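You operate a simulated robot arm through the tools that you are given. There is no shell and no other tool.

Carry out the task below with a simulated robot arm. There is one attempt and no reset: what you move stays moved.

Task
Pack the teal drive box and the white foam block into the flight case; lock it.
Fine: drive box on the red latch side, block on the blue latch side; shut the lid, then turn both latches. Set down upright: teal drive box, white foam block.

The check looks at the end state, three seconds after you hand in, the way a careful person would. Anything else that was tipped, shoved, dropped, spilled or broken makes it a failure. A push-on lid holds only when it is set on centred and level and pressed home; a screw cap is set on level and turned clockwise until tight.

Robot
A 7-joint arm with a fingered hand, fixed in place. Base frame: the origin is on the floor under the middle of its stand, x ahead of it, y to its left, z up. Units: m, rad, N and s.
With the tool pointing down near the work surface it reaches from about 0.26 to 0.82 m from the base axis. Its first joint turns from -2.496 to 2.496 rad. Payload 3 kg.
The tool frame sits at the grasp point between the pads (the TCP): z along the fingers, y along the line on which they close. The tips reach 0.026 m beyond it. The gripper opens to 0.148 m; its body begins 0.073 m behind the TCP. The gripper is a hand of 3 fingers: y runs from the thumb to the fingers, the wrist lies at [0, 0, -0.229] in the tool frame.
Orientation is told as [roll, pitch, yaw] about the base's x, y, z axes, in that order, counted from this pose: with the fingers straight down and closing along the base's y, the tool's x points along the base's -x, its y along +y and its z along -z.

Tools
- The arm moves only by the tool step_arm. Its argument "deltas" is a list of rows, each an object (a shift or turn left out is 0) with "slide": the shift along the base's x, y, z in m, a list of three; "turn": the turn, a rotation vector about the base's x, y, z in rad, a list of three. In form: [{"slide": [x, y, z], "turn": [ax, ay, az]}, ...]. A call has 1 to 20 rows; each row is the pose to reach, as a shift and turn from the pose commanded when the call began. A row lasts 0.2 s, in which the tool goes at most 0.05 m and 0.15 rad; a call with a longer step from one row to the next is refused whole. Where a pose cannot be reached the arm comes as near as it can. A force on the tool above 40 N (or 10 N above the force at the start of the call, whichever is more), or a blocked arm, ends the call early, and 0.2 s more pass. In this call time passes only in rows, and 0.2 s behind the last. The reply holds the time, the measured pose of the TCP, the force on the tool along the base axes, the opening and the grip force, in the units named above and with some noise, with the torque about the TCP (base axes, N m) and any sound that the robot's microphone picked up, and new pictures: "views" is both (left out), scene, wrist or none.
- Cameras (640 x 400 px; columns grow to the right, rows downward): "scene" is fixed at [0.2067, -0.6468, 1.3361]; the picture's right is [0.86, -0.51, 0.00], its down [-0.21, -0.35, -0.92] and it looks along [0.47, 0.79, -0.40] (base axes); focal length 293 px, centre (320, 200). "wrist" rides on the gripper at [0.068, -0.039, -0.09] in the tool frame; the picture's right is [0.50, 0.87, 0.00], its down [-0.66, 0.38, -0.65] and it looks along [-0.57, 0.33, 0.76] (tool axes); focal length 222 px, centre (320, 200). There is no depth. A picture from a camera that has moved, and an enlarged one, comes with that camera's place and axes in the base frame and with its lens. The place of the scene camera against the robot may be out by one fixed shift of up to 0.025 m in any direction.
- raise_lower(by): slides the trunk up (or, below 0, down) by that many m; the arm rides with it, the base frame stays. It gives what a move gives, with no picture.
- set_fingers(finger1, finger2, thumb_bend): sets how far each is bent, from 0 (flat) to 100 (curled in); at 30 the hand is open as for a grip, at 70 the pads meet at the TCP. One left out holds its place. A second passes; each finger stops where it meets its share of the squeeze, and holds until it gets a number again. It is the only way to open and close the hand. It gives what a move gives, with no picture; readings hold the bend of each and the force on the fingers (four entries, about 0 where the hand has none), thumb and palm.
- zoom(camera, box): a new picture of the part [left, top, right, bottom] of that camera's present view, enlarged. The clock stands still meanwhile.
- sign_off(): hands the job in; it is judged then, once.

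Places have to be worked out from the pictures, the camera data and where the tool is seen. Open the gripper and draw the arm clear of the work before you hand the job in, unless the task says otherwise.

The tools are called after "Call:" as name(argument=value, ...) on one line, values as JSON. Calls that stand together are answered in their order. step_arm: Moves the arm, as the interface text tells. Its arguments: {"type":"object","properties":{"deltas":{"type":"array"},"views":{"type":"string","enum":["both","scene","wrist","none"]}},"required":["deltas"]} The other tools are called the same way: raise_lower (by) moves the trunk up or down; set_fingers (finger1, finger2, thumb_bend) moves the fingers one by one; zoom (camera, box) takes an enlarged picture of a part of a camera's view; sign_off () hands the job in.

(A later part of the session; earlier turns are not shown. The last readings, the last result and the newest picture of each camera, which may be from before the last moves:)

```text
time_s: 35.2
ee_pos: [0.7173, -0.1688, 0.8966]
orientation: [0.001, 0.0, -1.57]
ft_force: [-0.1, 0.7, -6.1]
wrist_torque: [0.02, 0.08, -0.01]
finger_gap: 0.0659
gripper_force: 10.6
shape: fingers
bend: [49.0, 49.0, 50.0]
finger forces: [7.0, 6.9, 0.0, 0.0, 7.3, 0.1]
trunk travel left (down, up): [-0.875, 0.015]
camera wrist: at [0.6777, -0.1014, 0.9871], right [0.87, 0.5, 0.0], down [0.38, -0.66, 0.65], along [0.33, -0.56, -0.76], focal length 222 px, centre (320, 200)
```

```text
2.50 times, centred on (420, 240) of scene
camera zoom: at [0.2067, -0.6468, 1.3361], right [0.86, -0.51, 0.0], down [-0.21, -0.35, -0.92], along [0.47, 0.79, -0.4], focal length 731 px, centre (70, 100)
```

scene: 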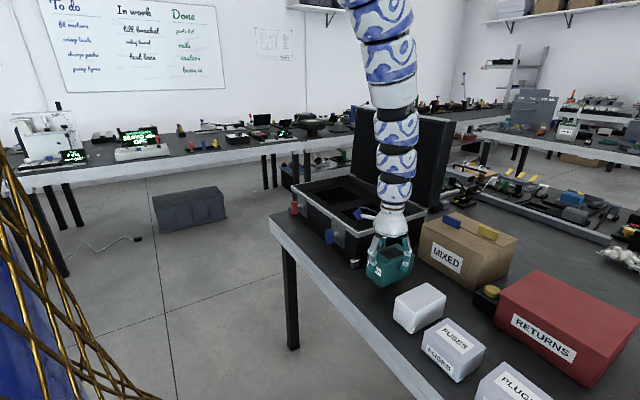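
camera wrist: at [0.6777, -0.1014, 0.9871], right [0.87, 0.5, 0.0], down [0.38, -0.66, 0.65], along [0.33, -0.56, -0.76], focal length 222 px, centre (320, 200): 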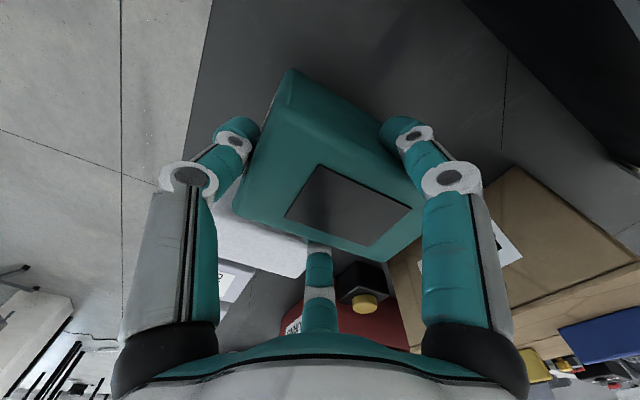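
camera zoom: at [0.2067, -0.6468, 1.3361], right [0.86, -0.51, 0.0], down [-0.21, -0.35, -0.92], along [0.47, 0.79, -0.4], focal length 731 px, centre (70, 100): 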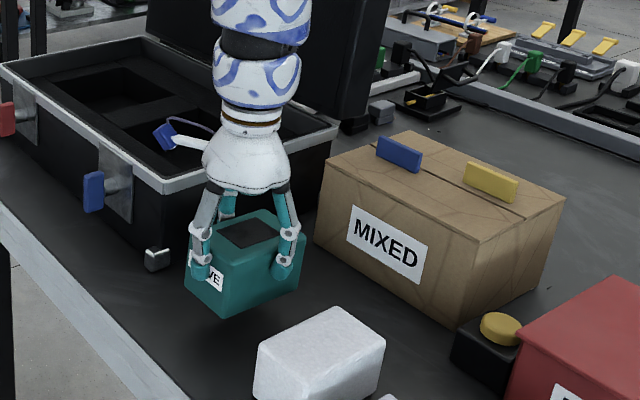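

The box is up (about 6 N of weight) and held on all three digits. I'll lift it well above the rim, then carry it toward the red-latch pocket while turning it 90° so its long side lies along y.

Call:
step_arm(deltas=[{"slide": [0, 0, 0.03]}, {"slide": [0, 0, 0.06]}, {"slide": [0, 0, 0.09]}, {"slide": [0, 0, 0.12]}, {"slide": [0, 0, 0.15]}, {"slide": [0, 0, 0.18]}], views="wrist")

Call:
step_arm(deltas=[{"slide": [0.005, 0.02, 0.0], "turn": [0, 0, 0.1]}, {"slide": [0.01, 0.05, 0.0], "turn": [0, 0, 0.21]}, {"slide": [0.015, 0.08, 0.0], "turn": [0, 0, 0.32]}, {"slide": [0.02, 0.11, 0.0], "turn": [0, 0, 0.43]}, {"slide": [0.025, 0.14, 0.0], "turn": [0, 0, 0.54]}, {"slide": [0.03, 0.17, 0.0], "turn": [0, 0, 0.65]}, {"slide": [0.035, 0.2, 0.0], "turn": [0, 0, 0.76]}, {"slide": [0.04, 0.23, 0.0], "turn": [0, 0, 0.87]}, {"slide": [0.045, 0.26, 0.01], "turn": [0, 0, 0.98]}, {"slide": [0.05, 0.29, 0.02], "turn": [0, 0, 1.09]}, {"slide": [0.055, 0.32, 0.03], "turn": [0, 0, 1.2]}, {"slide": [0.06, 0.35, 0.04], "turn": [0, 0, 1.31]}, {"slide": [0.065, 0.38, 0.05], "turn": [0, 0, 1.42]}, {"slide": [0.07, 0.41, 0.05], "turn": [0, 0, 1.5]}, {"slide": [0.075, 0.42, 0.05], "turn": [0, 0, 1.57]}], views="both")

```text
time_s: 36.6
ee_pos: [0.7385, -0.1663, 1.0599]
orientation: [-0.002, 0.001, -1.57]
ft_force: [0.6, 0.3, -5.4]
wrist_torque: [0.01, 0.11, 0.02]
finger_gap: 0.0651
gripper_force: 11.6
shape: fingers
bend: [49.0, 50.0, 50.0]
finger forces: [7.6, 7.4, 0.1, 0.0, 7.5, 0.0]
out of reach, approached as far as the arm can: row 5, 6
trunk travel left (down, up): [-0.875, 0.015]
camera wrist: at [0.6987, -0.0987, 1.1517], right [0.87, 0.5, 0.0], down [0.38, -0.66, 0.65], along [0.33, -0.57, -0.76], focal length 222 px, centre (320, 200)
```

wrist: 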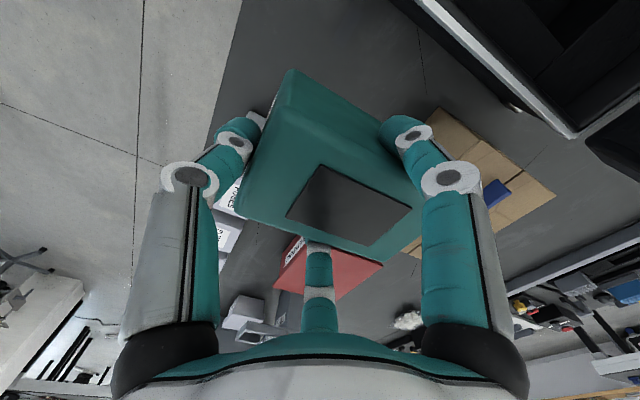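

```text
time_s: 39.8
ee_pos: [0.7866, 0.2375, 1.1178]
orientation: [0.003, 0.001, 0.0]
ft_force: [1.8, -3.5, -4.5]
wrist_torque: [0.07, 0.04, -0.04]
finger_gap: 0.0536
gripper_force: 7.9
shape: fingers
bend: [50.0, 51.0, 54.0]
finger forces: [6.8, 7.9, 0.0, 0.0, 1.7, 0.1]
out of reach, approached as far as the arm can: row 14, 15
trunk travel left (down, up): [-0.875, 0.015]
camera wrist: at [0.717, 0.1977, 1.2082], right [-0.5, 0.87, 0.0], down [0.66, 0.38, 0.65], along [0.57, 0.33, -0.76], focal length 222 px, centre (320, 200)
```

scene: 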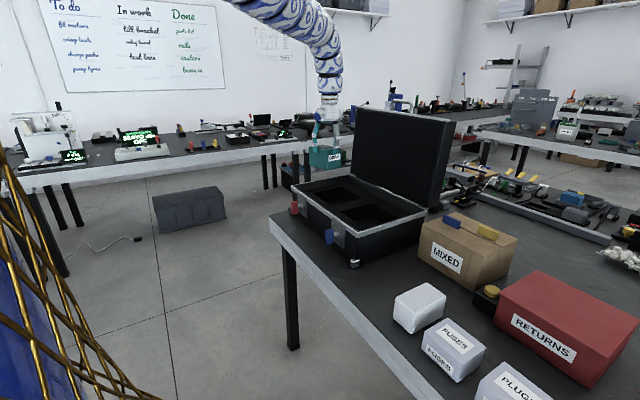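
wrist: 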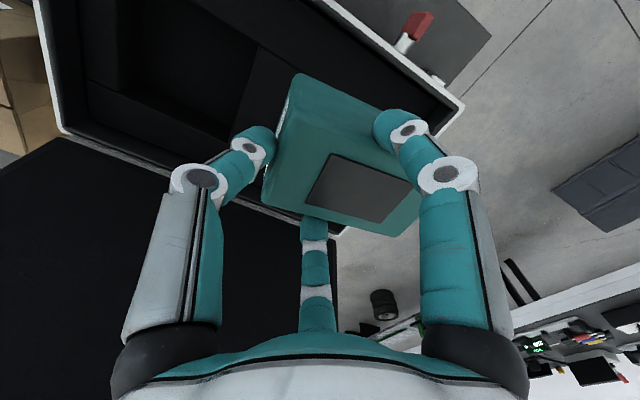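

The finger gap shrank and the thumb force fell to 1.7 N, so the box is slipping in the grip. I'll look at it closely before doing anything else.

Call:
zoom(camera="scene", box=[270, 90, 390, 200])

Call:
zoom(camera="wrist", box=[180, 40, 480, 260])

```text
3.64 times, centred on (330, 145) of scene
camera zoom: at [0.2067, -0.6468, 1.3361], right [0.86, -0.51, 0.0], down [-0.21, -0.35, -0.92], along [0.47, 0.79, -0.4], focal length 1064 px, centre (284, 400)
```

zoom: 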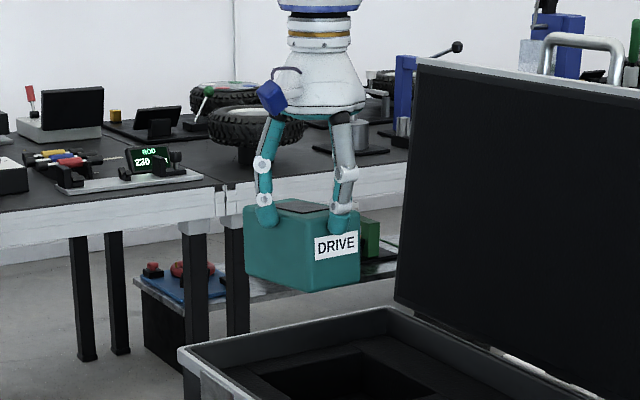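

```text
1.82 times, centred on (330, 150) of wrist
camera zoom: at [0.717, 0.1977, 1.2082], right [-0.5, 0.87, 0.0], down [0.66, 0.38, 0.65], along [0.57, 0.33, -0.76], focal length 404 px, centre (302, 291)
```

zoom: 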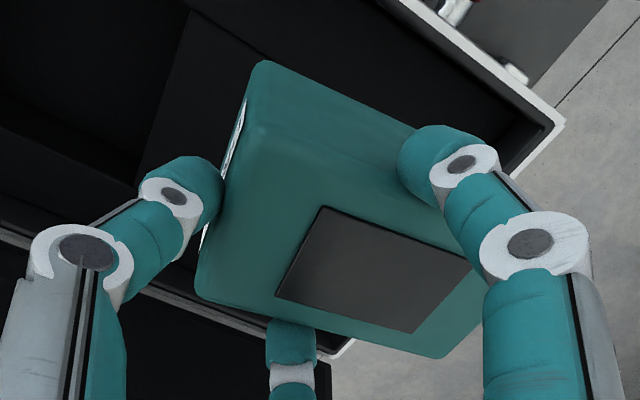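

The box still looks level and held mainly by the two side fingers. I'll hold still briefly to see whether it keeps creeping.

Call:
step_arm(deltas=[{"slide": [0, 0, 0]}, {"slide": [0, 0, 0]}, {"slide": [0, 0, 0]}], views="wrist")

```text
time_s: 40.6
ee_pos: [0.7857, 0.2367, 1.1167]
orientation: [0.002, 0.002, 0.001]
ft_force: [-0.2, 0.4, -4.2]
wrist_torque: [-0.11, 0.02, -0.01]
finger_gap: 0.0535
gripper_force: 8.9
shape: fingers
bend: [50.0, 51.0, 54.0]
finger forces: [8.2, 8.2, 0.1, 0.0, 1.4, 0.1]
trunk travel left (down, up): [-0.875, 0.015]
camera wrist: at [0.7168, 0.1978, 1.2082], right [-0.5, 0.87, 0.0], down [0.66, 0.38, 0.65], along [0.56, 0.33, -0.76], focal length 222 px, centre (320, 200)
```

wrist: 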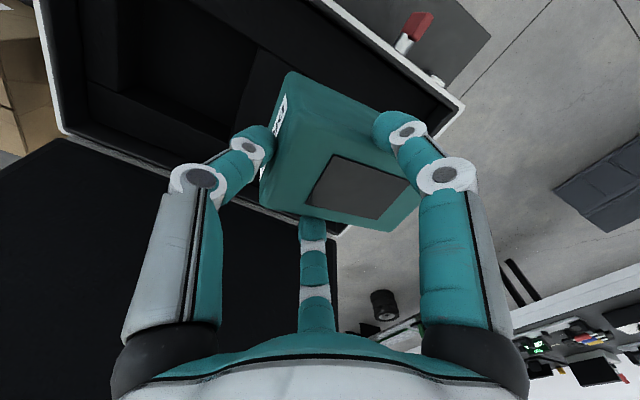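

It is nearly static now, with only a slight droop at the far end. I'll continue slowly: raise the arm to the height where its reach is greatest, then bring the trunk down.

Call:
step_arm(deltas=[{"slide": [0.002, 0.001, 0.015]}, {"slide": [0.004, 0.002, 0.03]}, {"slide": [0.006, 0.004, 0.05]}, {"slide": [0.008, 0.006, 0.07]}, {"slide": [0.01, 0.008, 0.09]}, {"slide": [0.012, 0.01, 0.11]}, {"slide": [0.014, 0.012, 0.13]}, {"slide": [0.016, 0.014, 0.15]}, {"slide": [0.018, 0.016, 0.165]}, {"slide": [0.02, 0.018, 0.175]}], views="wrist")

Call:
raise_lower(by=-0.2)

```text
time_s: 42.8
ee_pos: [0.8062, 0.2521, 1.2929]
orientation: [0.0, 0.002, 0.0]
ft_force: [0.8, 0.2, -5.5]
wrist_torque: [-0.13, 0.01, 0.01]
finger_gap: 0.0534
gripper_force: 8.6
shape: fingers
bend: [50.0, 51.0, 54.0]
finger forces: [8.0, 8.2, 0.0, 0.0, 1.3, 0.0]
trunk travel left (down, up): [-0.875, 0.015]
camera wrist: at [0.7368, 0.2132, 1.3844], right [-0.5, 0.87, 0.0], down [0.66, 0.38, 0.65], along [0.56, 0.33, -0.76], focal length 222 px, centre (320, 200)
```

wrist: 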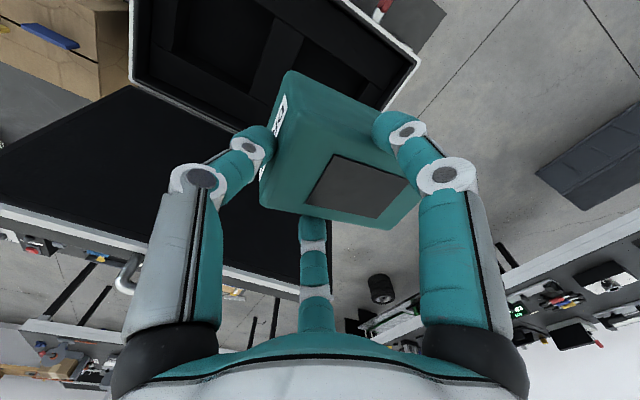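

```text
time_s: 45.0
ee_pos: [0.8053, 0.2522, 1.0916]
orientation: [-0.001, 0.0, 0.0]
ft_force: [-0.6, -0.3, -5.2]
wrist_torque: [-0.1, 0.01, 0.01]
finger_gap: 0.0534
gripper_force: 9.1
shape: fingers
bend: [50.0, 51.0, 54.0]
finger forces: [8.0, 8.3, 0.0, 0.0, 1.3, 0.0]
trunk travel left (down, up): [-0.675, 0.215]
```

The grip is stable now (gap steady), and the torque says the box centre is about 2 cm to +y of the TCP. I'll move the TCP to about [0.83, 0.256], putting the box at about [0.832, 0.276] over the red-side pocket, and check the view.

Call:
step_arm(deltas=[{"slide": [0.005, 0.001, 0]}, {"slide": [0.01, 0.002, 0]}, {"slide": [0.015, 0.003, 0]}, {"slide": [0.02, 0.004, 0]}, {"slide": [0.025, 0.004, 0]}], views="both")

Call:
zoom(camera="scene", box=[270, 90, 430, 240])

Call:
zoom(camera="wrist", box=[180, 0, 500, 240])

```text
time_s: 46.2
ee_pos: [0.8311, 0.2543, 1.0936]
orientation: [0.0, 0.001, -0.002]
ft_force: [-0.5, -0.3, -5.4]
wrist_torque: [-0.1, 0.01, 0.06]
finger_gap: 0.0535
gripper_force: 8.8
shape: fingers
bend: [50.0, 51.0, 54.0]
finger forces: [8.1, 8.2, 0.0, 0.0, 1.3, 0.0]
trunk travel left (down, up): [-0.675, 0.215]
camera wrist: at [0.7621, 0.2158, 1.1844], right [-0.5, 0.87, 0.0], down [0.66, 0.38, 0.65], along [0.57, 0.33, -0.76], focal length 222 px, centre (320, 200)
```

scene: 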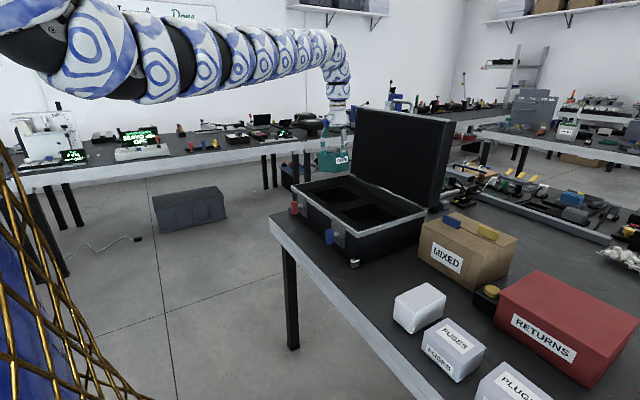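
wrist: 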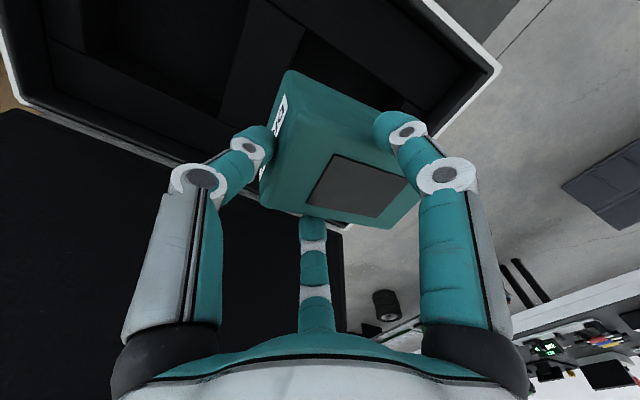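

```text
2.67 times, centred on (350, 165) of scene
camera zoom: at [0.2067, -0.6468, 1.3361], right [0.86, -0.51, 0.0], down [-0.21, -0.35, -0.92], along [0.47, 0.79, -0.4], focal length 780 px, centre (240, 293)
```

zoom: 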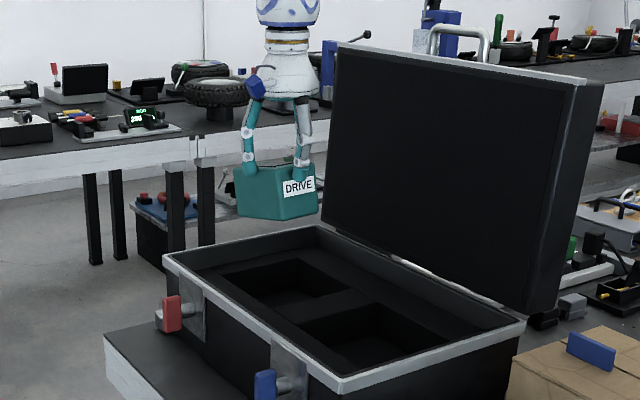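

```text
1.67 times, centred on (340, 120) of wrist
camera zoom: at [0.7621, 0.2158, 1.1844], right [-0.5, 0.87, 0.0], down [0.66, 0.38, 0.65], along [0.57, 0.33, -0.76], focal length 370 px, centre (287, 333)
```

zoom: 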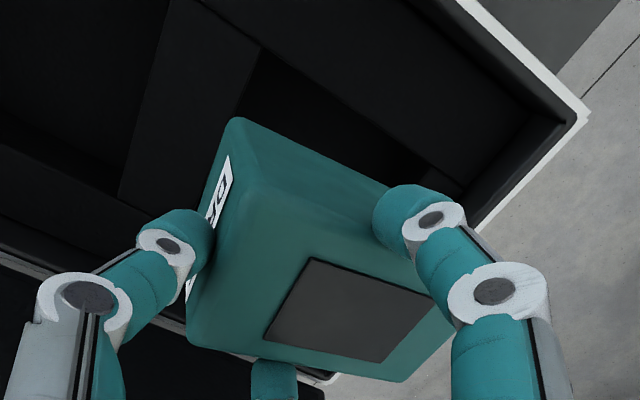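

The pocket corner projects where I expect it (x≈0.786, y≈0.21), and the box hangs above it. I'll lower the trunk 0.10 m so the box bottom comes just above the foam, then check.

Call:
raise_lower(by=-0.1)

Call:
zoom(camera="scene", box=[270, 120, 430, 260])

Call:
zoom(camera="wrist", box=[180, 0, 500, 240])

```text
time_s: 47.5
ee_pos: [0.8301, 0.2566, 0.9926]
orientation: [0.0, 0.002, 0.002]
ft_force: [-0.4, 1.3, -5.5]
wrist_torque: [-0.1, -0.02, 0.01]
finger_gap: 0.0538
gripper_force: 8.4
shape: fingers
bend: [50.0, 51.0, 54.0]
finger forces: [8.1, 8.2, 0.0, 0.0, 1.3, 0.0]
trunk travel left (down, up): [-0.575, 0.315]
```

```text
2.86 times, centred on (350, 190) of scene
camera zoom: at [0.2067, -0.6468, 1.3361], right [0.86, -0.51, 0.0], down [-0.21, -0.35, -0.92], along [0.47, 0.79, -0.4], focal length 836 px, centre (234, 229)
```

zoom: 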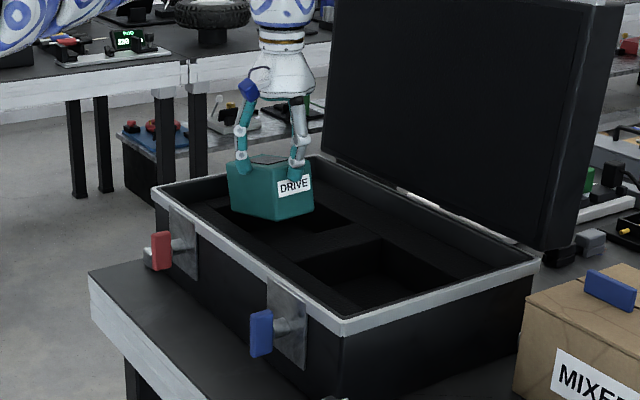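

```text
1.67 times, centred on (340, 120) of wrist
camera zoom: at [0.7615, 0.2171, 1.084], right [-0.5, 0.87, 0.0], down [0.66, 0.38, 0.65], along [0.56, 0.33, -0.76], focal length 370 px, centre (287, 333)
```

zoom: 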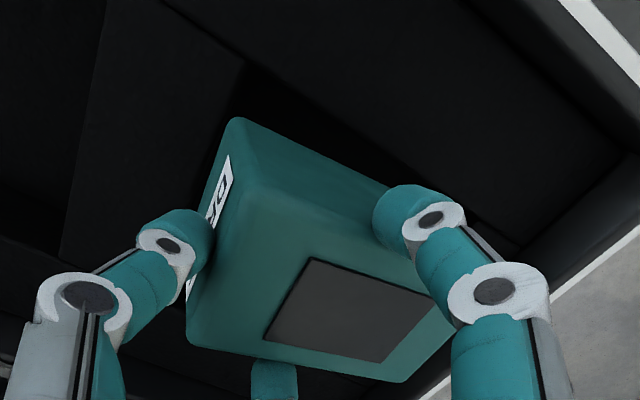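

The box is lined up with the pocket opening with about 1 cm to spare. I'll go down in small steps with the arm and watch the force.

Call:
step_arm(deltas=[{"slide": [0, 0, -0.01]}, {"slide": [0, 0, -0.02]}, {"slide": [0, 0, -0.03]}, {"slide": [0, 0, -0.04]}], views="both")

Call:
zoom(camera="scene", box=[270, 120, 430, 260])

```text
time_s: 48.5
ee_pos: [0.8271, 0.2558, 0.9531]
orientation: [0.001, 0.003, 0.0]
ft_force: [1.3, 2.2, -1.7]
wrist_torque: [-0.12, 0.01, -0.01]
finger_gap: 0.0559
gripper_force: 9.6
shape: fingers
bend: [50.0, 50.0, 54.0]
finger forces: [7.7, 8.7, 0.0, 0.1, 2.8, 0.0]
out of reach, approached as far as the arm can: row 3
trunk travel left (down, up): [-0.575, 0.315]
camera wrist: at [0.7586, 0.2167, 1.045], right [-0.5, 0.87, 0.0], down [0.66, 0.38, 0.65], along [0.57, 0.33, -0.76], focal length 222 px, centre (320, 200)
```

scene: 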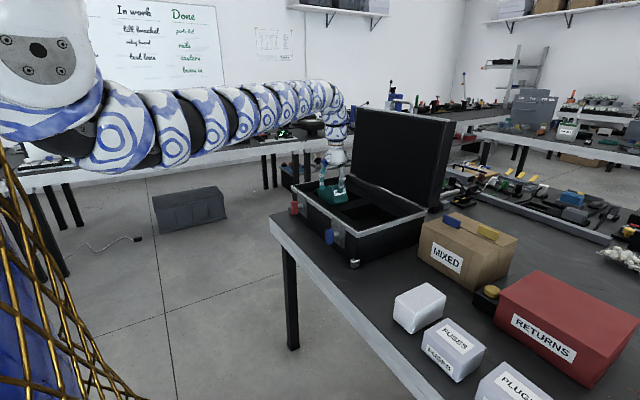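
wrist: 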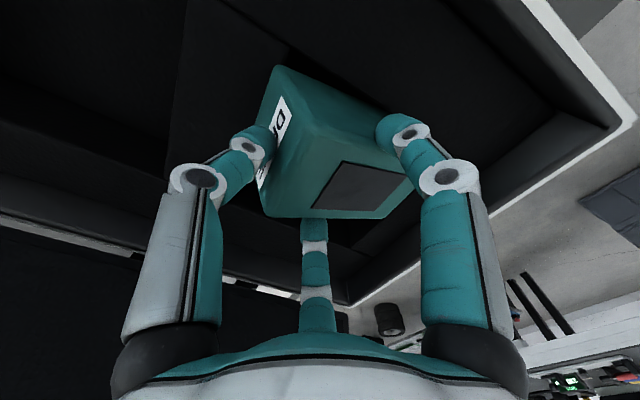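

```text
2.86 times, centred on (350, 190) of scene
camera zoom: at [0.2067, -0.6468, 1.3361], right [0.86, -0.51, 0.0], down [-0.21, -0.35, -0.92], along [0.47, 0.79, -0.4], focal length 836 px, centre (234, 229)
```

zoom: 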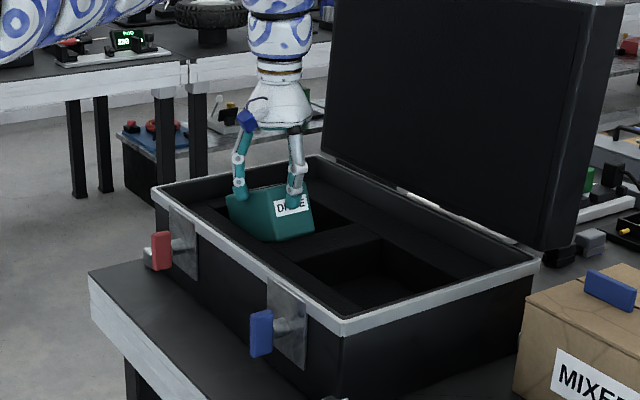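

The box's −y bottom edge caught on the foam divider because the box hangs with its +y end low. I'll raise it clear, then roll the tool so the box is level (which also gains reach), and re-approach.

Call:
step_arm(deltas=[{"slide": [0, 0, 0.01]}, {"slide": [0, 0, 0.02]}, {"slide": [0, 0, 0.035]}, {"slide": [0, 0, 0.05]}], views="both")

Call:
zoom(camera="scene", box=[290, 120, 400, 220])

Call:
zoom(camera="wrist", box=[180, 20, 480, 240])

```text
time_s: 49.5
ee_pos: [0.83, 0.2573, 1.0028]
orientation: [0.001, 0.004, 0.001]
ft_force: [-1.2, -0.7, -4.6]
wrist_torque: [-0.09, 0.0, 0.03]
finger_gap: 0.055
gripper_force: 8.0
shape: fingers
bend: [50.0, 51.0, 54.0]
finger forces: [7.5, 7.6, 0.0, 0.0, 1.2, 0.1]
out of reach, approached as far as the arm can: row 1
trunk travel left (down, up): [-0.575, 0.315]
camera wrist: at [0.7613, 0.2177, 1.0933], right [-0.5, 0.87, 0.0], down [0.66, 0.38, 0.65], along [0.56, 0.33, -0.76], focal length 222 px, centre (320, 200)
```

scene: 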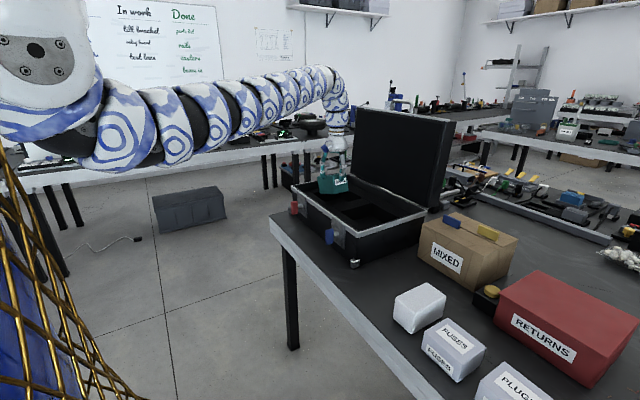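
wrist: 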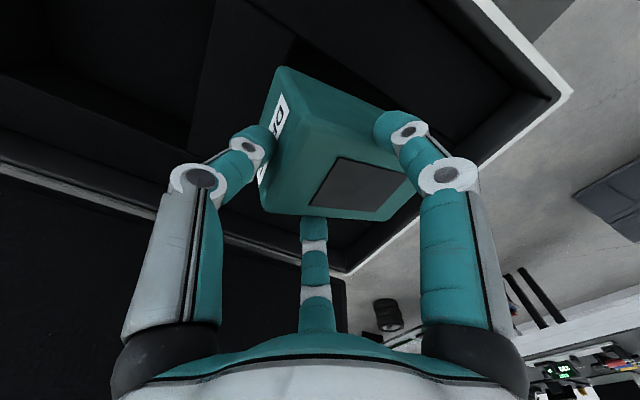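

```text
4.00 times, centred on (345, 170) of scene
camera zoom: at [0.2067, -0.6468, 1.3361], right [0.86, -0.51, 0.0], down [-0.21, -0.35, -0.92], along [0.47, 0.79, -0.4], focal length 1170 px, centre (220, 320)
```

zoom: 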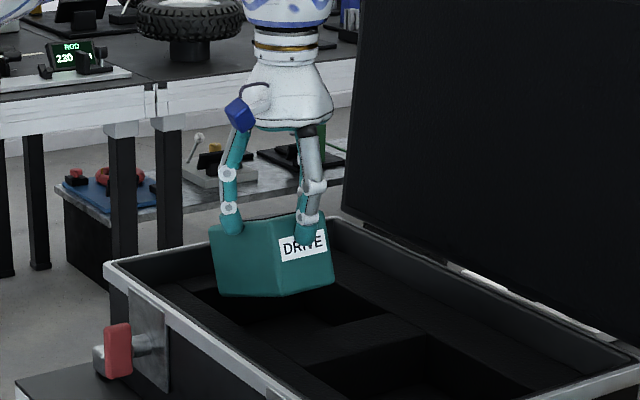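

```text
1.82 times, centred on (330, 130) of wrist
camera zoom: at [0.7613, 0.2177, 1.0933], right [-0.5, 0.87, 0.0], down [0.66, 0.38, 0.65], along [0.56, 0.33, -0.76], focal length 404 px, centre (302, 327)
```

zoom: 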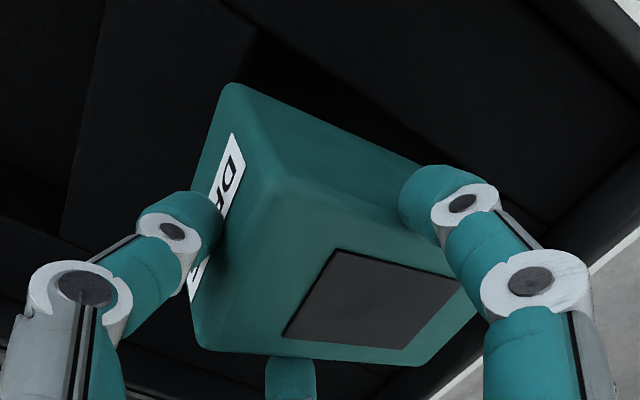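

The box hangs tilted about 0.33 rad (+y end low) and its −y bottom corner sits about 5 cm to −y of the TCP. I'll shift the TCP to y≈0.270 with a slight roll so both ends fall inside the pocket, staying just above the foam.

Call:
step_arm(deltas=[{"slide": [0, 0, 0.008]}, {"slide": [0.001, 0.004, 0.012], "turn": [0.04, 0, 0]}, {"slide": [0.002, 0.008, 0.012], "turn": [0.08, 0, 0]}, {"slide": [0.003, 0.012, 0.012], "turn": [0.12, 0, 0]}, {"slide": [0.003, 0.013, 0.012], "turn": [0.15, 0, 0]}], views="both")

Call:
zoom(camera="scene", box=[290, 120, 400, 220])

Call:
zoom(camera="wrist", box=[180, 20, 480, 240])

```text
time_s: 50.7
ee_pos: [0.8336, 0.2687, 1.0148]
orientation: [0.151, 0.003, -0.001]
ft_force: [0.5, 0.1, -5.7]
wrist_torque: [-0.17, 0.03, 0.02]
finger_gap: 0.0545
gripper_force: 7.7
shape: fingers
bend: [50.0, 51.0, 54.0]
finger forces: [7.5, 7.6, 0.0, 0.1, 1.5, 0.0]
trunk travel left (down, up): [-0.575, 0.315]
camera wrist: at [0.765, 0.217, 1.0992], right [-0.5, 0.86, 0.13], down [0.66, 0.28, 0.7], along [0.56, 0.44, -0.7], focal length 222 px, centre (320, 200)
```

scene: 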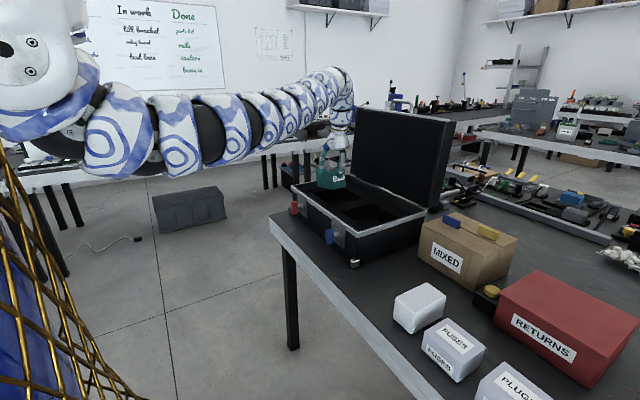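
wrist: 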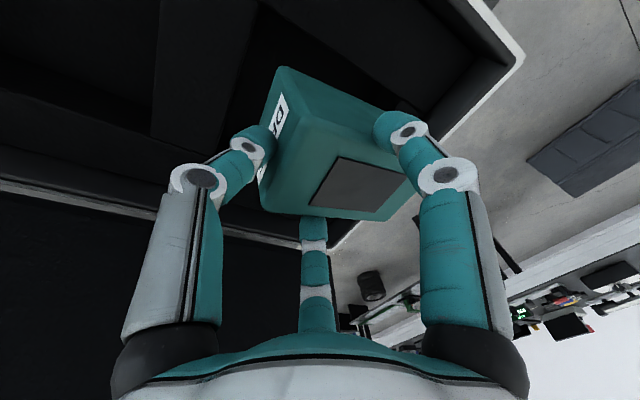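

```text
4.00 times, centred on (345, 170) of scene
camera zoom: at [0.2067, -0.6468, 1.3361], right [0.86, -0.51, 0.0], down [-0.21, -0.35, -0.92], along [0.47, 0.79, -0.4], focal length 1170 px, centre (220, 320)
```

zoom: 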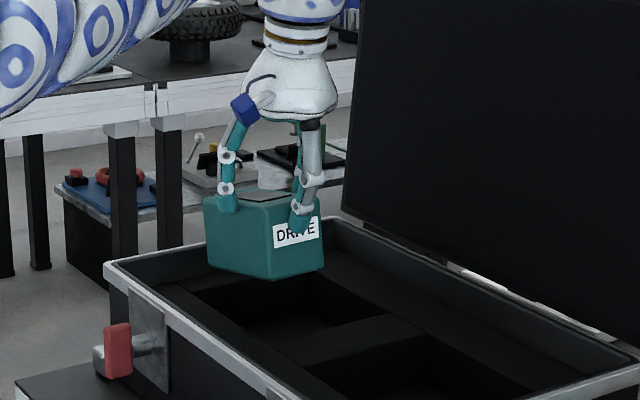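

```text
1.82 times, centred on (330, 130) of wrist
camera zoom: at [0.765, 0.217, 1.0992], right [-0.5, 0.86, 0.13], down [0.66, 0.28, 0.7], along [0.56, 0.44, -0.7], focal length 404 px, centre (302, 327)
```

zoom: 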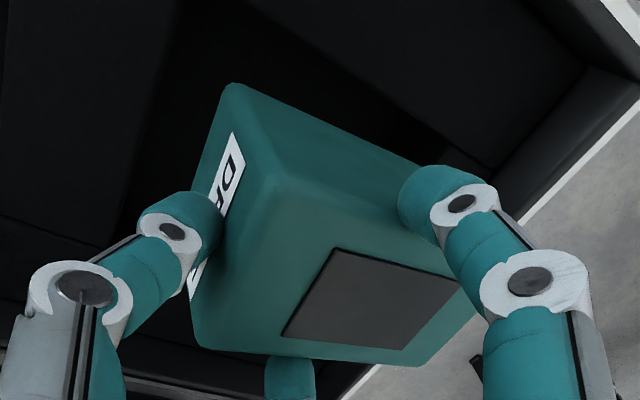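

The box turns rigidly with the tool, so I'll roll another 0.18 rad to make it level, and re-centre it over the pocket.

Call:
step_arm(deltas=[{"slide": [0.002, -0.004, 0.004], "turn": [0.03, 0, 0]}, {"slide": [0.004, -0.008, 0.006], "turn": [0.06, 0, 0]}, {"slide": [0.006, -0.012, 0.006], "turn": [0.09, 0, 0]}, {"slide": [0.008, -0.016, 0.006], "turn": [0.12, 0, 0]}, {"slide": [0.01, -0.02, 0.006], "turn": [0.15, 0, 0]}, {"slide": [0.012, -0.022, 0.006], "turn": [0.18, 0, 0]}], views="both")

Call:
zoom(camera="scene", box=[290, 120, 400, 220])

Call:
zoom(camera="wrist", box=[180, 20, 480, 240])

```text
time_s: 52.1
ee_pos: [0.8447, 0.2469, 1.0203]
orientation: [0.331, 0.003, -0.002]
ft_force: [-0.7, -0.6, -5.3]
wrist_torque: [-0.21, -0.02, 0.01]
finger_gap: 0.0546
gripper_force: 9.1
shape: fingers
bend: [50.0, 51.0, 54.0]
finger forces: [7.5, 7.4, 0.1, 0.0, 2.2, 0.1]
trunk travel left (down, up): [-0.575, 0.315]
camera wrist: at [0.7763, 0.1805, 1.0935], right [-0.5, 0.82, 0.28], down [0.66, 0.14, 0.74], along [0.56, 0.55, -0.61], focal length 222 px, centre (320, 200)
```

scene: 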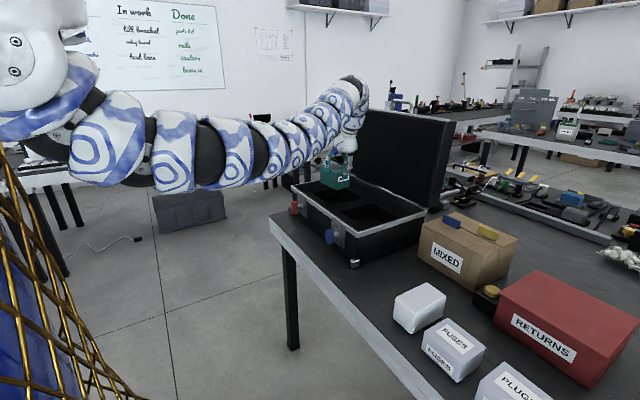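
wrist: 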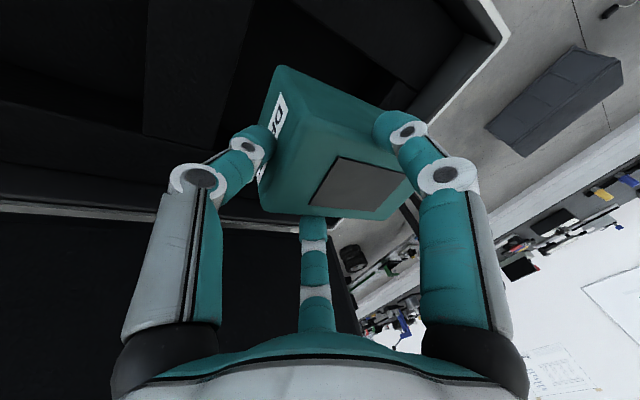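

```text
4.00 times, centred on (345, 170) of scene
camera zoom: at [0.2067, -0.6468, 1.3361], right [0.86, -0.51, 0.0], down [-0.21, -0.35, -0.92], along [0.47, 0.79, -0.4], focal length 1170 px, centre (220, 320)
```

zoom: 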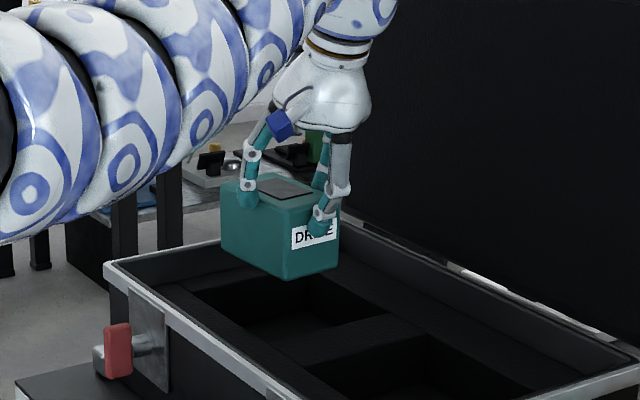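

```text
1.82 times, centred on (330, 130) of wrist
camera zoom: at [0.7763, 0.1805, 1.0935], right [-0.5, 0.82, 0.28], down [0.66, 0.14, 0.74], along [0.56, 0.55, -0.61], focal length 404 px, centre (302, 327)
```

zoom: 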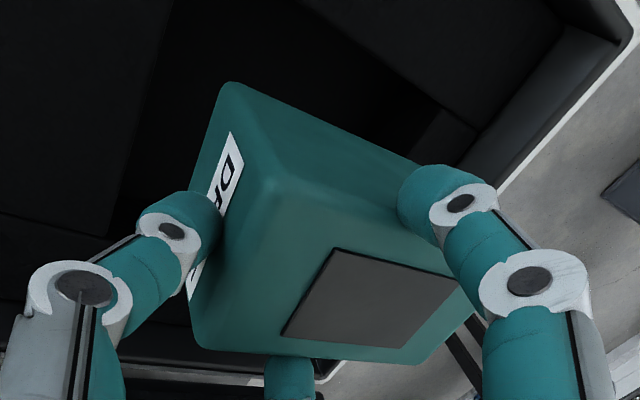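

The box now looks close to level and is centred at about [0.843, 0.285] over the red-side pocket. I'll lower the trunk 0.07 m so it enters the pocket.

Call:
raise_lower(by=-0.07)

Call:
zoom(camera="scene", box=[290, 130, 400, 230])

Call:
zoom(camera="wrist", box=[160, 20, 480, 240])

```text
time_s: 53.2
ee_pos: [0.8455, 0.248, 0.9508]
orientation: [0.33, 0.001, -0.002]
ft_force: [-0.5, -0.2, -5.2]
wrist_torque: [-0.17, -0.01, 0.03]
finger_gap: 0.0545
gripper_force: 9.1
shape: fingers
bend: [50.0, 51.0, 54.0]
finger forces: [7.5, 7.4, 0.0, 0.1, 2.3, 0.1]
trunk travel left (down, up): [-0.505, 0.385]
```

```text
4.00 times, centred on (345, 180) of scene
camera zoom: at [0.2067, -0.6468, 1.3361], right [0.86, -0.51, 0.0], down [-0.21, -0.35, -0.92], along [0.47, 0.79, -0.4], focal length 1170 px, centre (220, 280)
```

zoom: 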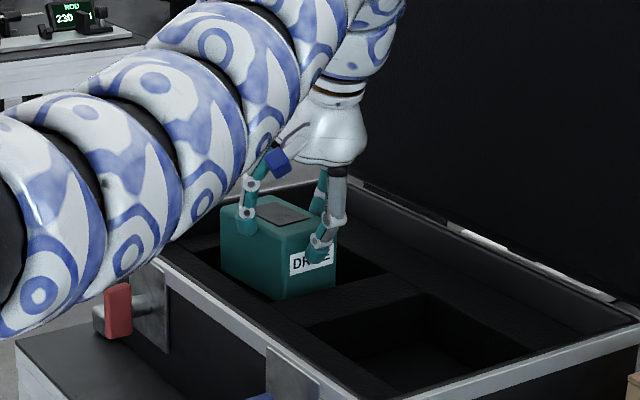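

```text
1.82 times, centred on (320, 130) of wrist
camera zoom: at [0.7761, 0.1807, 1.0241], right [-0.5, 0.82, 0.28], down [0.66, 0.15, 0.74], along [0.56, 0.55, -0.61], focal length 404 px, centre (320, 327)
```

zoom: 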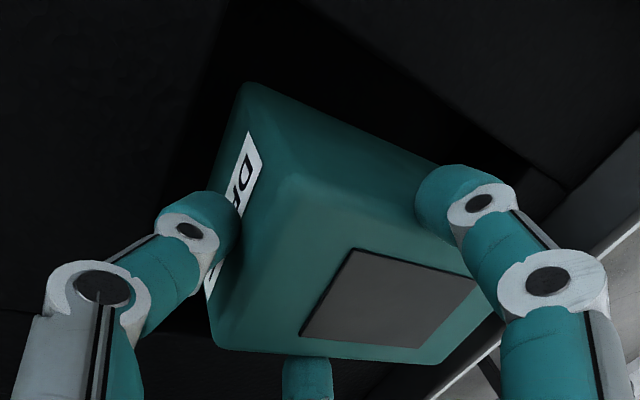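

Still no contact, and the box is inside the pocket opening. I'll continue down in small trunk steps, watching the load.

Call:
raise_lower(by=-0.014)

Call:
raise_lower(by=-0.007)

Call:
zoom(camera="scene", box=[290, 130, 400, 230])

```text
time_s: 53.8
ee_pos: [0.8456, 0.2458, 0.9361]
orientation: [0.33, 0.002, 0.0]
ft_force: [0.2, -0.4, -5.5]
wrist_torque: [-0.19, 0.0, 0.02]
finger_gap: 0.0545
gripper_force: 8.3
shape: fingers
bend: [50.0, 51.0, 54.0]
finger forces: [7.4, 7.4, 0.0, 0.1, 2.3, 0.0]
trunk travel left (down, up): [-0.491, 0.399]
```

```text
time_s: 54.4
ee_pos: [0.8445, 0.2481, 0.9292]
orientation: [0.33, 0.003, 0.0]
ft_force: [0.7, -0.6, -4.9]
wrist_torque: [-0.19, 0.0, 0.0]
finger_gap: 0.0545
gripper_force: 8.5
shape: fingers
bend: [50.0, 51.0, 54.0]
finger forces: [7.5, 7.4, 0.0, 0.0, 2.3, 0.0]
trunk travel left (down, up): [-0.484, 0.406]
```

```text
4.00 times, centred on (345, 180) of scene
camera zoom: at [0.2067, -0.6468, 1.3361], right [0.86, -0.51, 0.0], down [-0.21, -0.35, -0.92], along [0.47, 0.79, -0.4], focal length 1170 px, centre (220, 280)
```

zoom: 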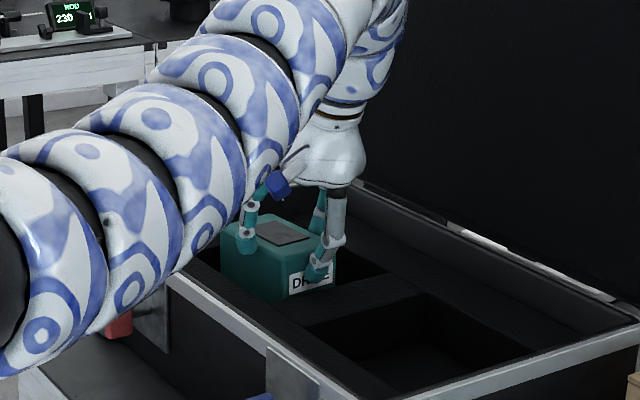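

Still no floor contact at TCP 0.929. I'll continue down a few millimetres at a time.

Call:
raise_lower(by=-0.006)

Call:
raise_lower(by=-0.005)

Call:
zoom(camera="wrist", box=[100, 20, 540, 300])

```text
time_s: 55.0
ee_pos: [0.8448, 0.2482, 0.9228]
orientation: [0.33, 0.001, 0.001]
ft_force: [0.1, 0.5, -4.5]
wrist_torque: [-0.23, 0.01, 0.02]
finger_gap: 0.0539
gripper_force: 8.8
shape: fingers
bend: [50.0, 51.0, 54.0]
finger forces: [7.5, 7.5, 0.0, 0.0, 2.2, 0.1]
trunk travel left (down, up): [-0.478, 0.412]
```

```text
time_s: 55.5
ee_pos: [0.8453, 0.2473, 0.9176]
orientation: [0.331, 0.002, 0.0]
ft_force: [-0.7, 0.6, -6.3]
wrist_torque: [-0.2, -0.02, 0.01]
finger_gap: 0.0542
gripper_force: 8.5
shape: fingers
bend: [50.0, 51.0, 54.0]
finger forces: [7.6, 7.4, 0.1, 0.0, 2.3, 0.0]
trunk travel left (down, up): [-0.473, 0.417]
```

```text
1.43 times, centred on (320, 160) of wrist
camera zoom: at [0.7761, 0.1807, 0.9921], right [-0.5, 0.82, 0.28], down [0.66, 0.15, 0.74], along [0.56, 0.55, -0.61], focal length 317 px, centre (320, 257)
```

zoom: 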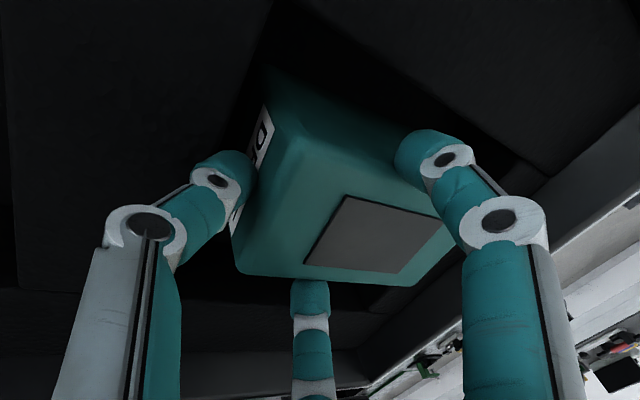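

No contact yet at TCP 0.918; the box may be slightly shorter than I estimated. I'll keep going in 4 mm steps.

Call:
raise_lower(by=-0.004)

Call:
raise_lower(by=-0.004)

Call:
zoom(camera="scene", box=[290, 130, 400, 230])

```text
time_s: 56.0
ee_pos: [0.8445, 0.2471, 0.9149]
orientation: [0.328, 0.001, 0.0]
ft_force: [-0.2, 0.2, -3.9]
wrist_torque: [-0.17, -0.01, 0.02]
finger_gap: 0.0542
gripper_force: 8.5
shape: fingers
bend: [50.0, 51.0, 54.0]
finger forces: [7.6, 7.6, 0.1, 0.1, 2.2, 0.0]
trunk travel left (down, up): [-0.469, 0.421]
```

```text
time_s: 56.5
ee_pos: [0.8449, 0.2469, 0.9124]
orientation: [0.332, 0.001, -0.001]
ft_force: [3.2, -0.1, 10.1]
wrist_torque: [-0.02, 0.04, 0.08]
finger_gap: 0.0539
gripper_force: 12.0
shape: fingers
bend: [50.0, 50.0, 55.0]
finger forces: [8.0, 8.7, 0.0, 0.1, 7.6, 0.0]
trunk travel left (down, up): [-0.465, 0.425]
```

```text
4.00 times, centred on (345, 180) of scene
camera zoom: at [0.2067, -0.6468, 1.3361], right [0.86, -0.51, 0.0], down [-0.21, -0.35, -0.92], along [0.47, 0.79, -0.4], focal length 1170 px, centre (220, 280)
```

zoom: 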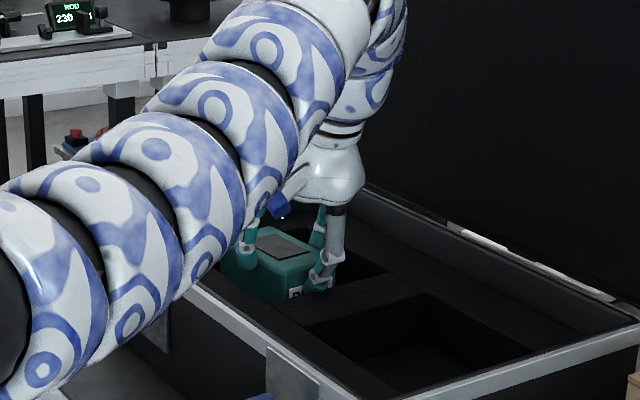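

Contact: the load reversed to about +10 N at TCP 0.912, so the box is on the pocket floor. I'll release the two side fingers first, since the thumb sits low near the foam divider.

Call:
set_fingers(finger1=43, finger2=43)

Call:
zoom(camera="wrist", box=[100, 20, 540, 300])

```text
time_s: 57.5
ee_pos: [0.8442, 0.2465, 0.9105]
orientation: [0.334, 0.001, -0.001]
ft_force: [0.0, 0.7, 0.6]
wrist_torque: [-0.05, 0.06, 0.02]
finger_gap: 0.0661
gripper_force: 0.6
shape: fingers
bend: [43.0, 43.0, 55.0]
finger forces: [0.0, 0.0, 0.0, 0.0, 1.2, 0.0]
trunk travel left (down, up): [-0.465, 0.425]
```

```text
1.43 times, centred on (320, 160) of wrist
camera zoom: at [0.7758, 0.1806, 0.9843], right [-0.5, 0.82, 0.28], down [0.66, 0.15, 0.74], along [0.56, 0.56, -0.61], focal length 317 px, centre (320, 257)
```

zoom: 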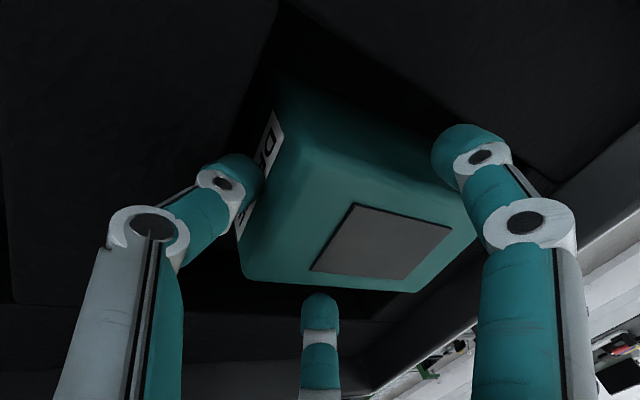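

The fingers are free and the load is gone, so the box rests on the pocket floor with only light thumb contact. I'll raise 1.2 cm, open the thumb, then lift clear and look.

Call:
raise_lower(by=0.012)

Call:
set_fingers(finger1=40, finger2=40, thumb_bend=46)

Call:
raise_lower(by=0.12)

Call:
zoom(camera="wrist", box=[0, 0, 640, 400])

Call:
zoom(camera="scene", box=[270, 120, 450, 260])

```text
time_s: 58.1
ee_pos: [0.8448, 0.2463, 0.9216]
orientation: [0.33, 0.001, -0.001]
ft_force: [-0.1, -1.2, -0.2]
wrist_torque: [-0.02, 0.04, 0.01]
finger_gap: 0.0661
gripper_force: 0.0
shape: fingers
bend: [43.0, 43.0, 55.0]
finger forces: [0.0, 0.0, 0.0, 0.0, 0.3, 0.0]
trunk travel left (down, up): [-0.477, 0.413]
```

```text
time_s: 59.1
ee_pos: [0.8448, 0.2461, 0.9232]
orientation: [0.333, 0.002, 0.001]
ft_force: [-0.1, 4.6, 5.4]
wrist_torque: [-0.06, -0.03, 0.02]
finger_gap: 0.0784
gripper_force: 3.7
shape: fingers
bend: [40.0, 40.0, 49.0]
finger forces: [0.1, 0.0, 0.0, 0.0, 7.0, 0.0]
trunk travel left (down, up): [-0.477, 0.413]
```

```text
time_s: 60.6
ee_pos: [0.8442, 0.2465, 1.0432]
orientation: [0.332, 0.001, 0.002]
ft_force: [-0.7, 0.3, 0.3]
wrist_torque: [-0.01, 0.0, 0.04]
finger_gap: 0.0849
gripper_force: 0.0
shape: fingers
bend: [40.0, 40.0, 46.0]
finger forces: [0.0, 0.0, 0.1, 0.0, 0.0, 0.0]
trunk travel left (down, up): [-0.597, 0.293]
```

```text
1.00 times, centred on (320, 200) of wrist (not enlarged: the box is as wide or as high as the picture)
camera zoom: at [0.776, 0.1806, 1.1161], right [-0.5, 0.82, 0.28], down [0.66, 0.15, 0.74], along [0.56, 0.55, -0.61], focal length 222 px, centre (320, 200)
```

zoom: 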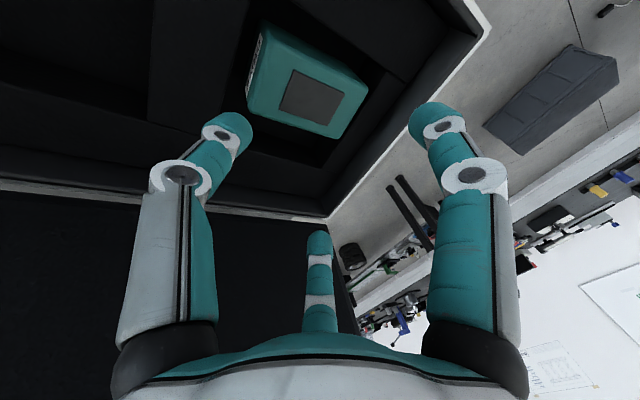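

```text
2.86 times, centred on (360, 190) of scene
camera zoom: at [0.2067, -0.6468, 1.3361], right [0.86, -0.51, 0.0], down [-0.21, -0.35, -0.92], along [0.47, 0.79, -0.4], focal length 836 px, centre (206, 229)
```

zoom: 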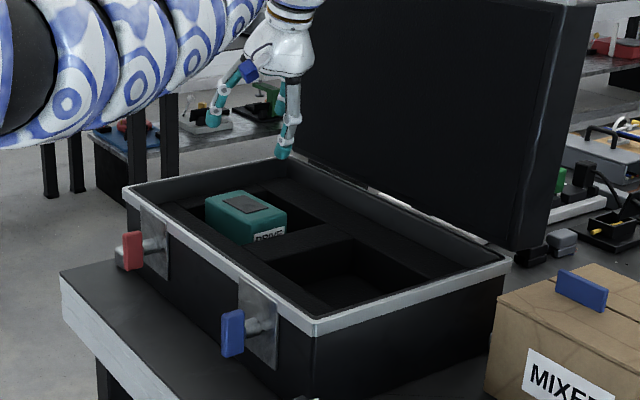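

The drive box sits flat and upright in the red-side pocket. Now I raise the trunk, level the tool again and head over to the foam block.

Call:
raise_lower(by=0.25)

Call:
step_arm(deltas=[{"slide": [-0.01, -0.01, -0.02], "turn": [-0.08, 0, 0]}, {"slide": [-0.02, -0.02, -0.05], "turn": [-0.16, 0, 0]}, {"slide": [-0.03, -0.03, -0.08], "turn": [-0.24, 0, 0]}, {"slide": [-0.04, -0.04, -0.12], "turn": [-0.33, 0, 0]}, {"slide": [-0.045, -0.06, -0.16], "turn": [-0.33, 0, 0]}, {"slide": [-0.05, -0.08, -0.2], "turn": [-0.33, 0, 0]}], views="wrist")

```text
time_s: 63.2
ee_pos: [0.8449, 0.248, 1.2915]
orientation: [0.332, 0.002, -0.001]
ft_force: [0.5, -0.4, 0.4]
wrist_torque: [0.02, 0.01, 0.02]
finger_gap: 0.0846
gripper_force: 0.0
shape: fingers
bend: [40.0, 40.0, 46.0]
finger forces: [0.0, 0.1, 0.0, 0.1, 0.0, 0.0]
trunk travel left (down, up): [-0.847, 0.043]
```

```text
time_s: 64.6
ee_pos: [0.7956, 0.1658, 1.0917]
orientation: [0.002, 0.003, -0.001]
ft_force: [0.3, 0.1, 0.0]
wrist_torque: [0.04, 0.03, -0.02]
finger_gap: 0.0846
gripper_force: 0.1
shape: fingers
bend: [40.0, 40.0, 46.0]
finger forces: [0.1, 0.0, 0.0, 0.1, 0.1, 0.0]
trunk travel left (down, up): [-0.847, 0.043]
camera wrist: at [0.726, 0.128, 1.1835], right [-0.5, 0.87, 0.0], down [0.66, 0.38, 0.65], along [0.56, 0.33, -0.76], focal length 222 px, centre (320, 200)
```

wrist: 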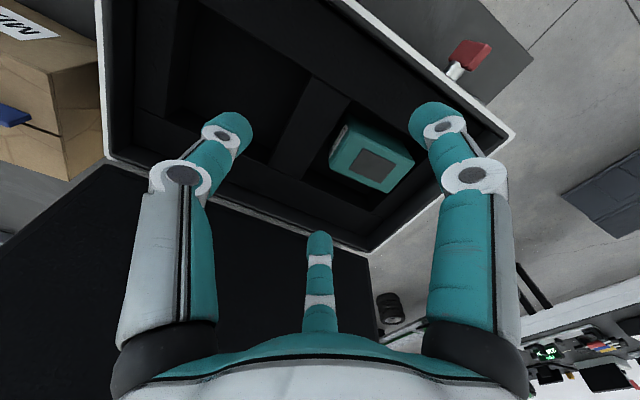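

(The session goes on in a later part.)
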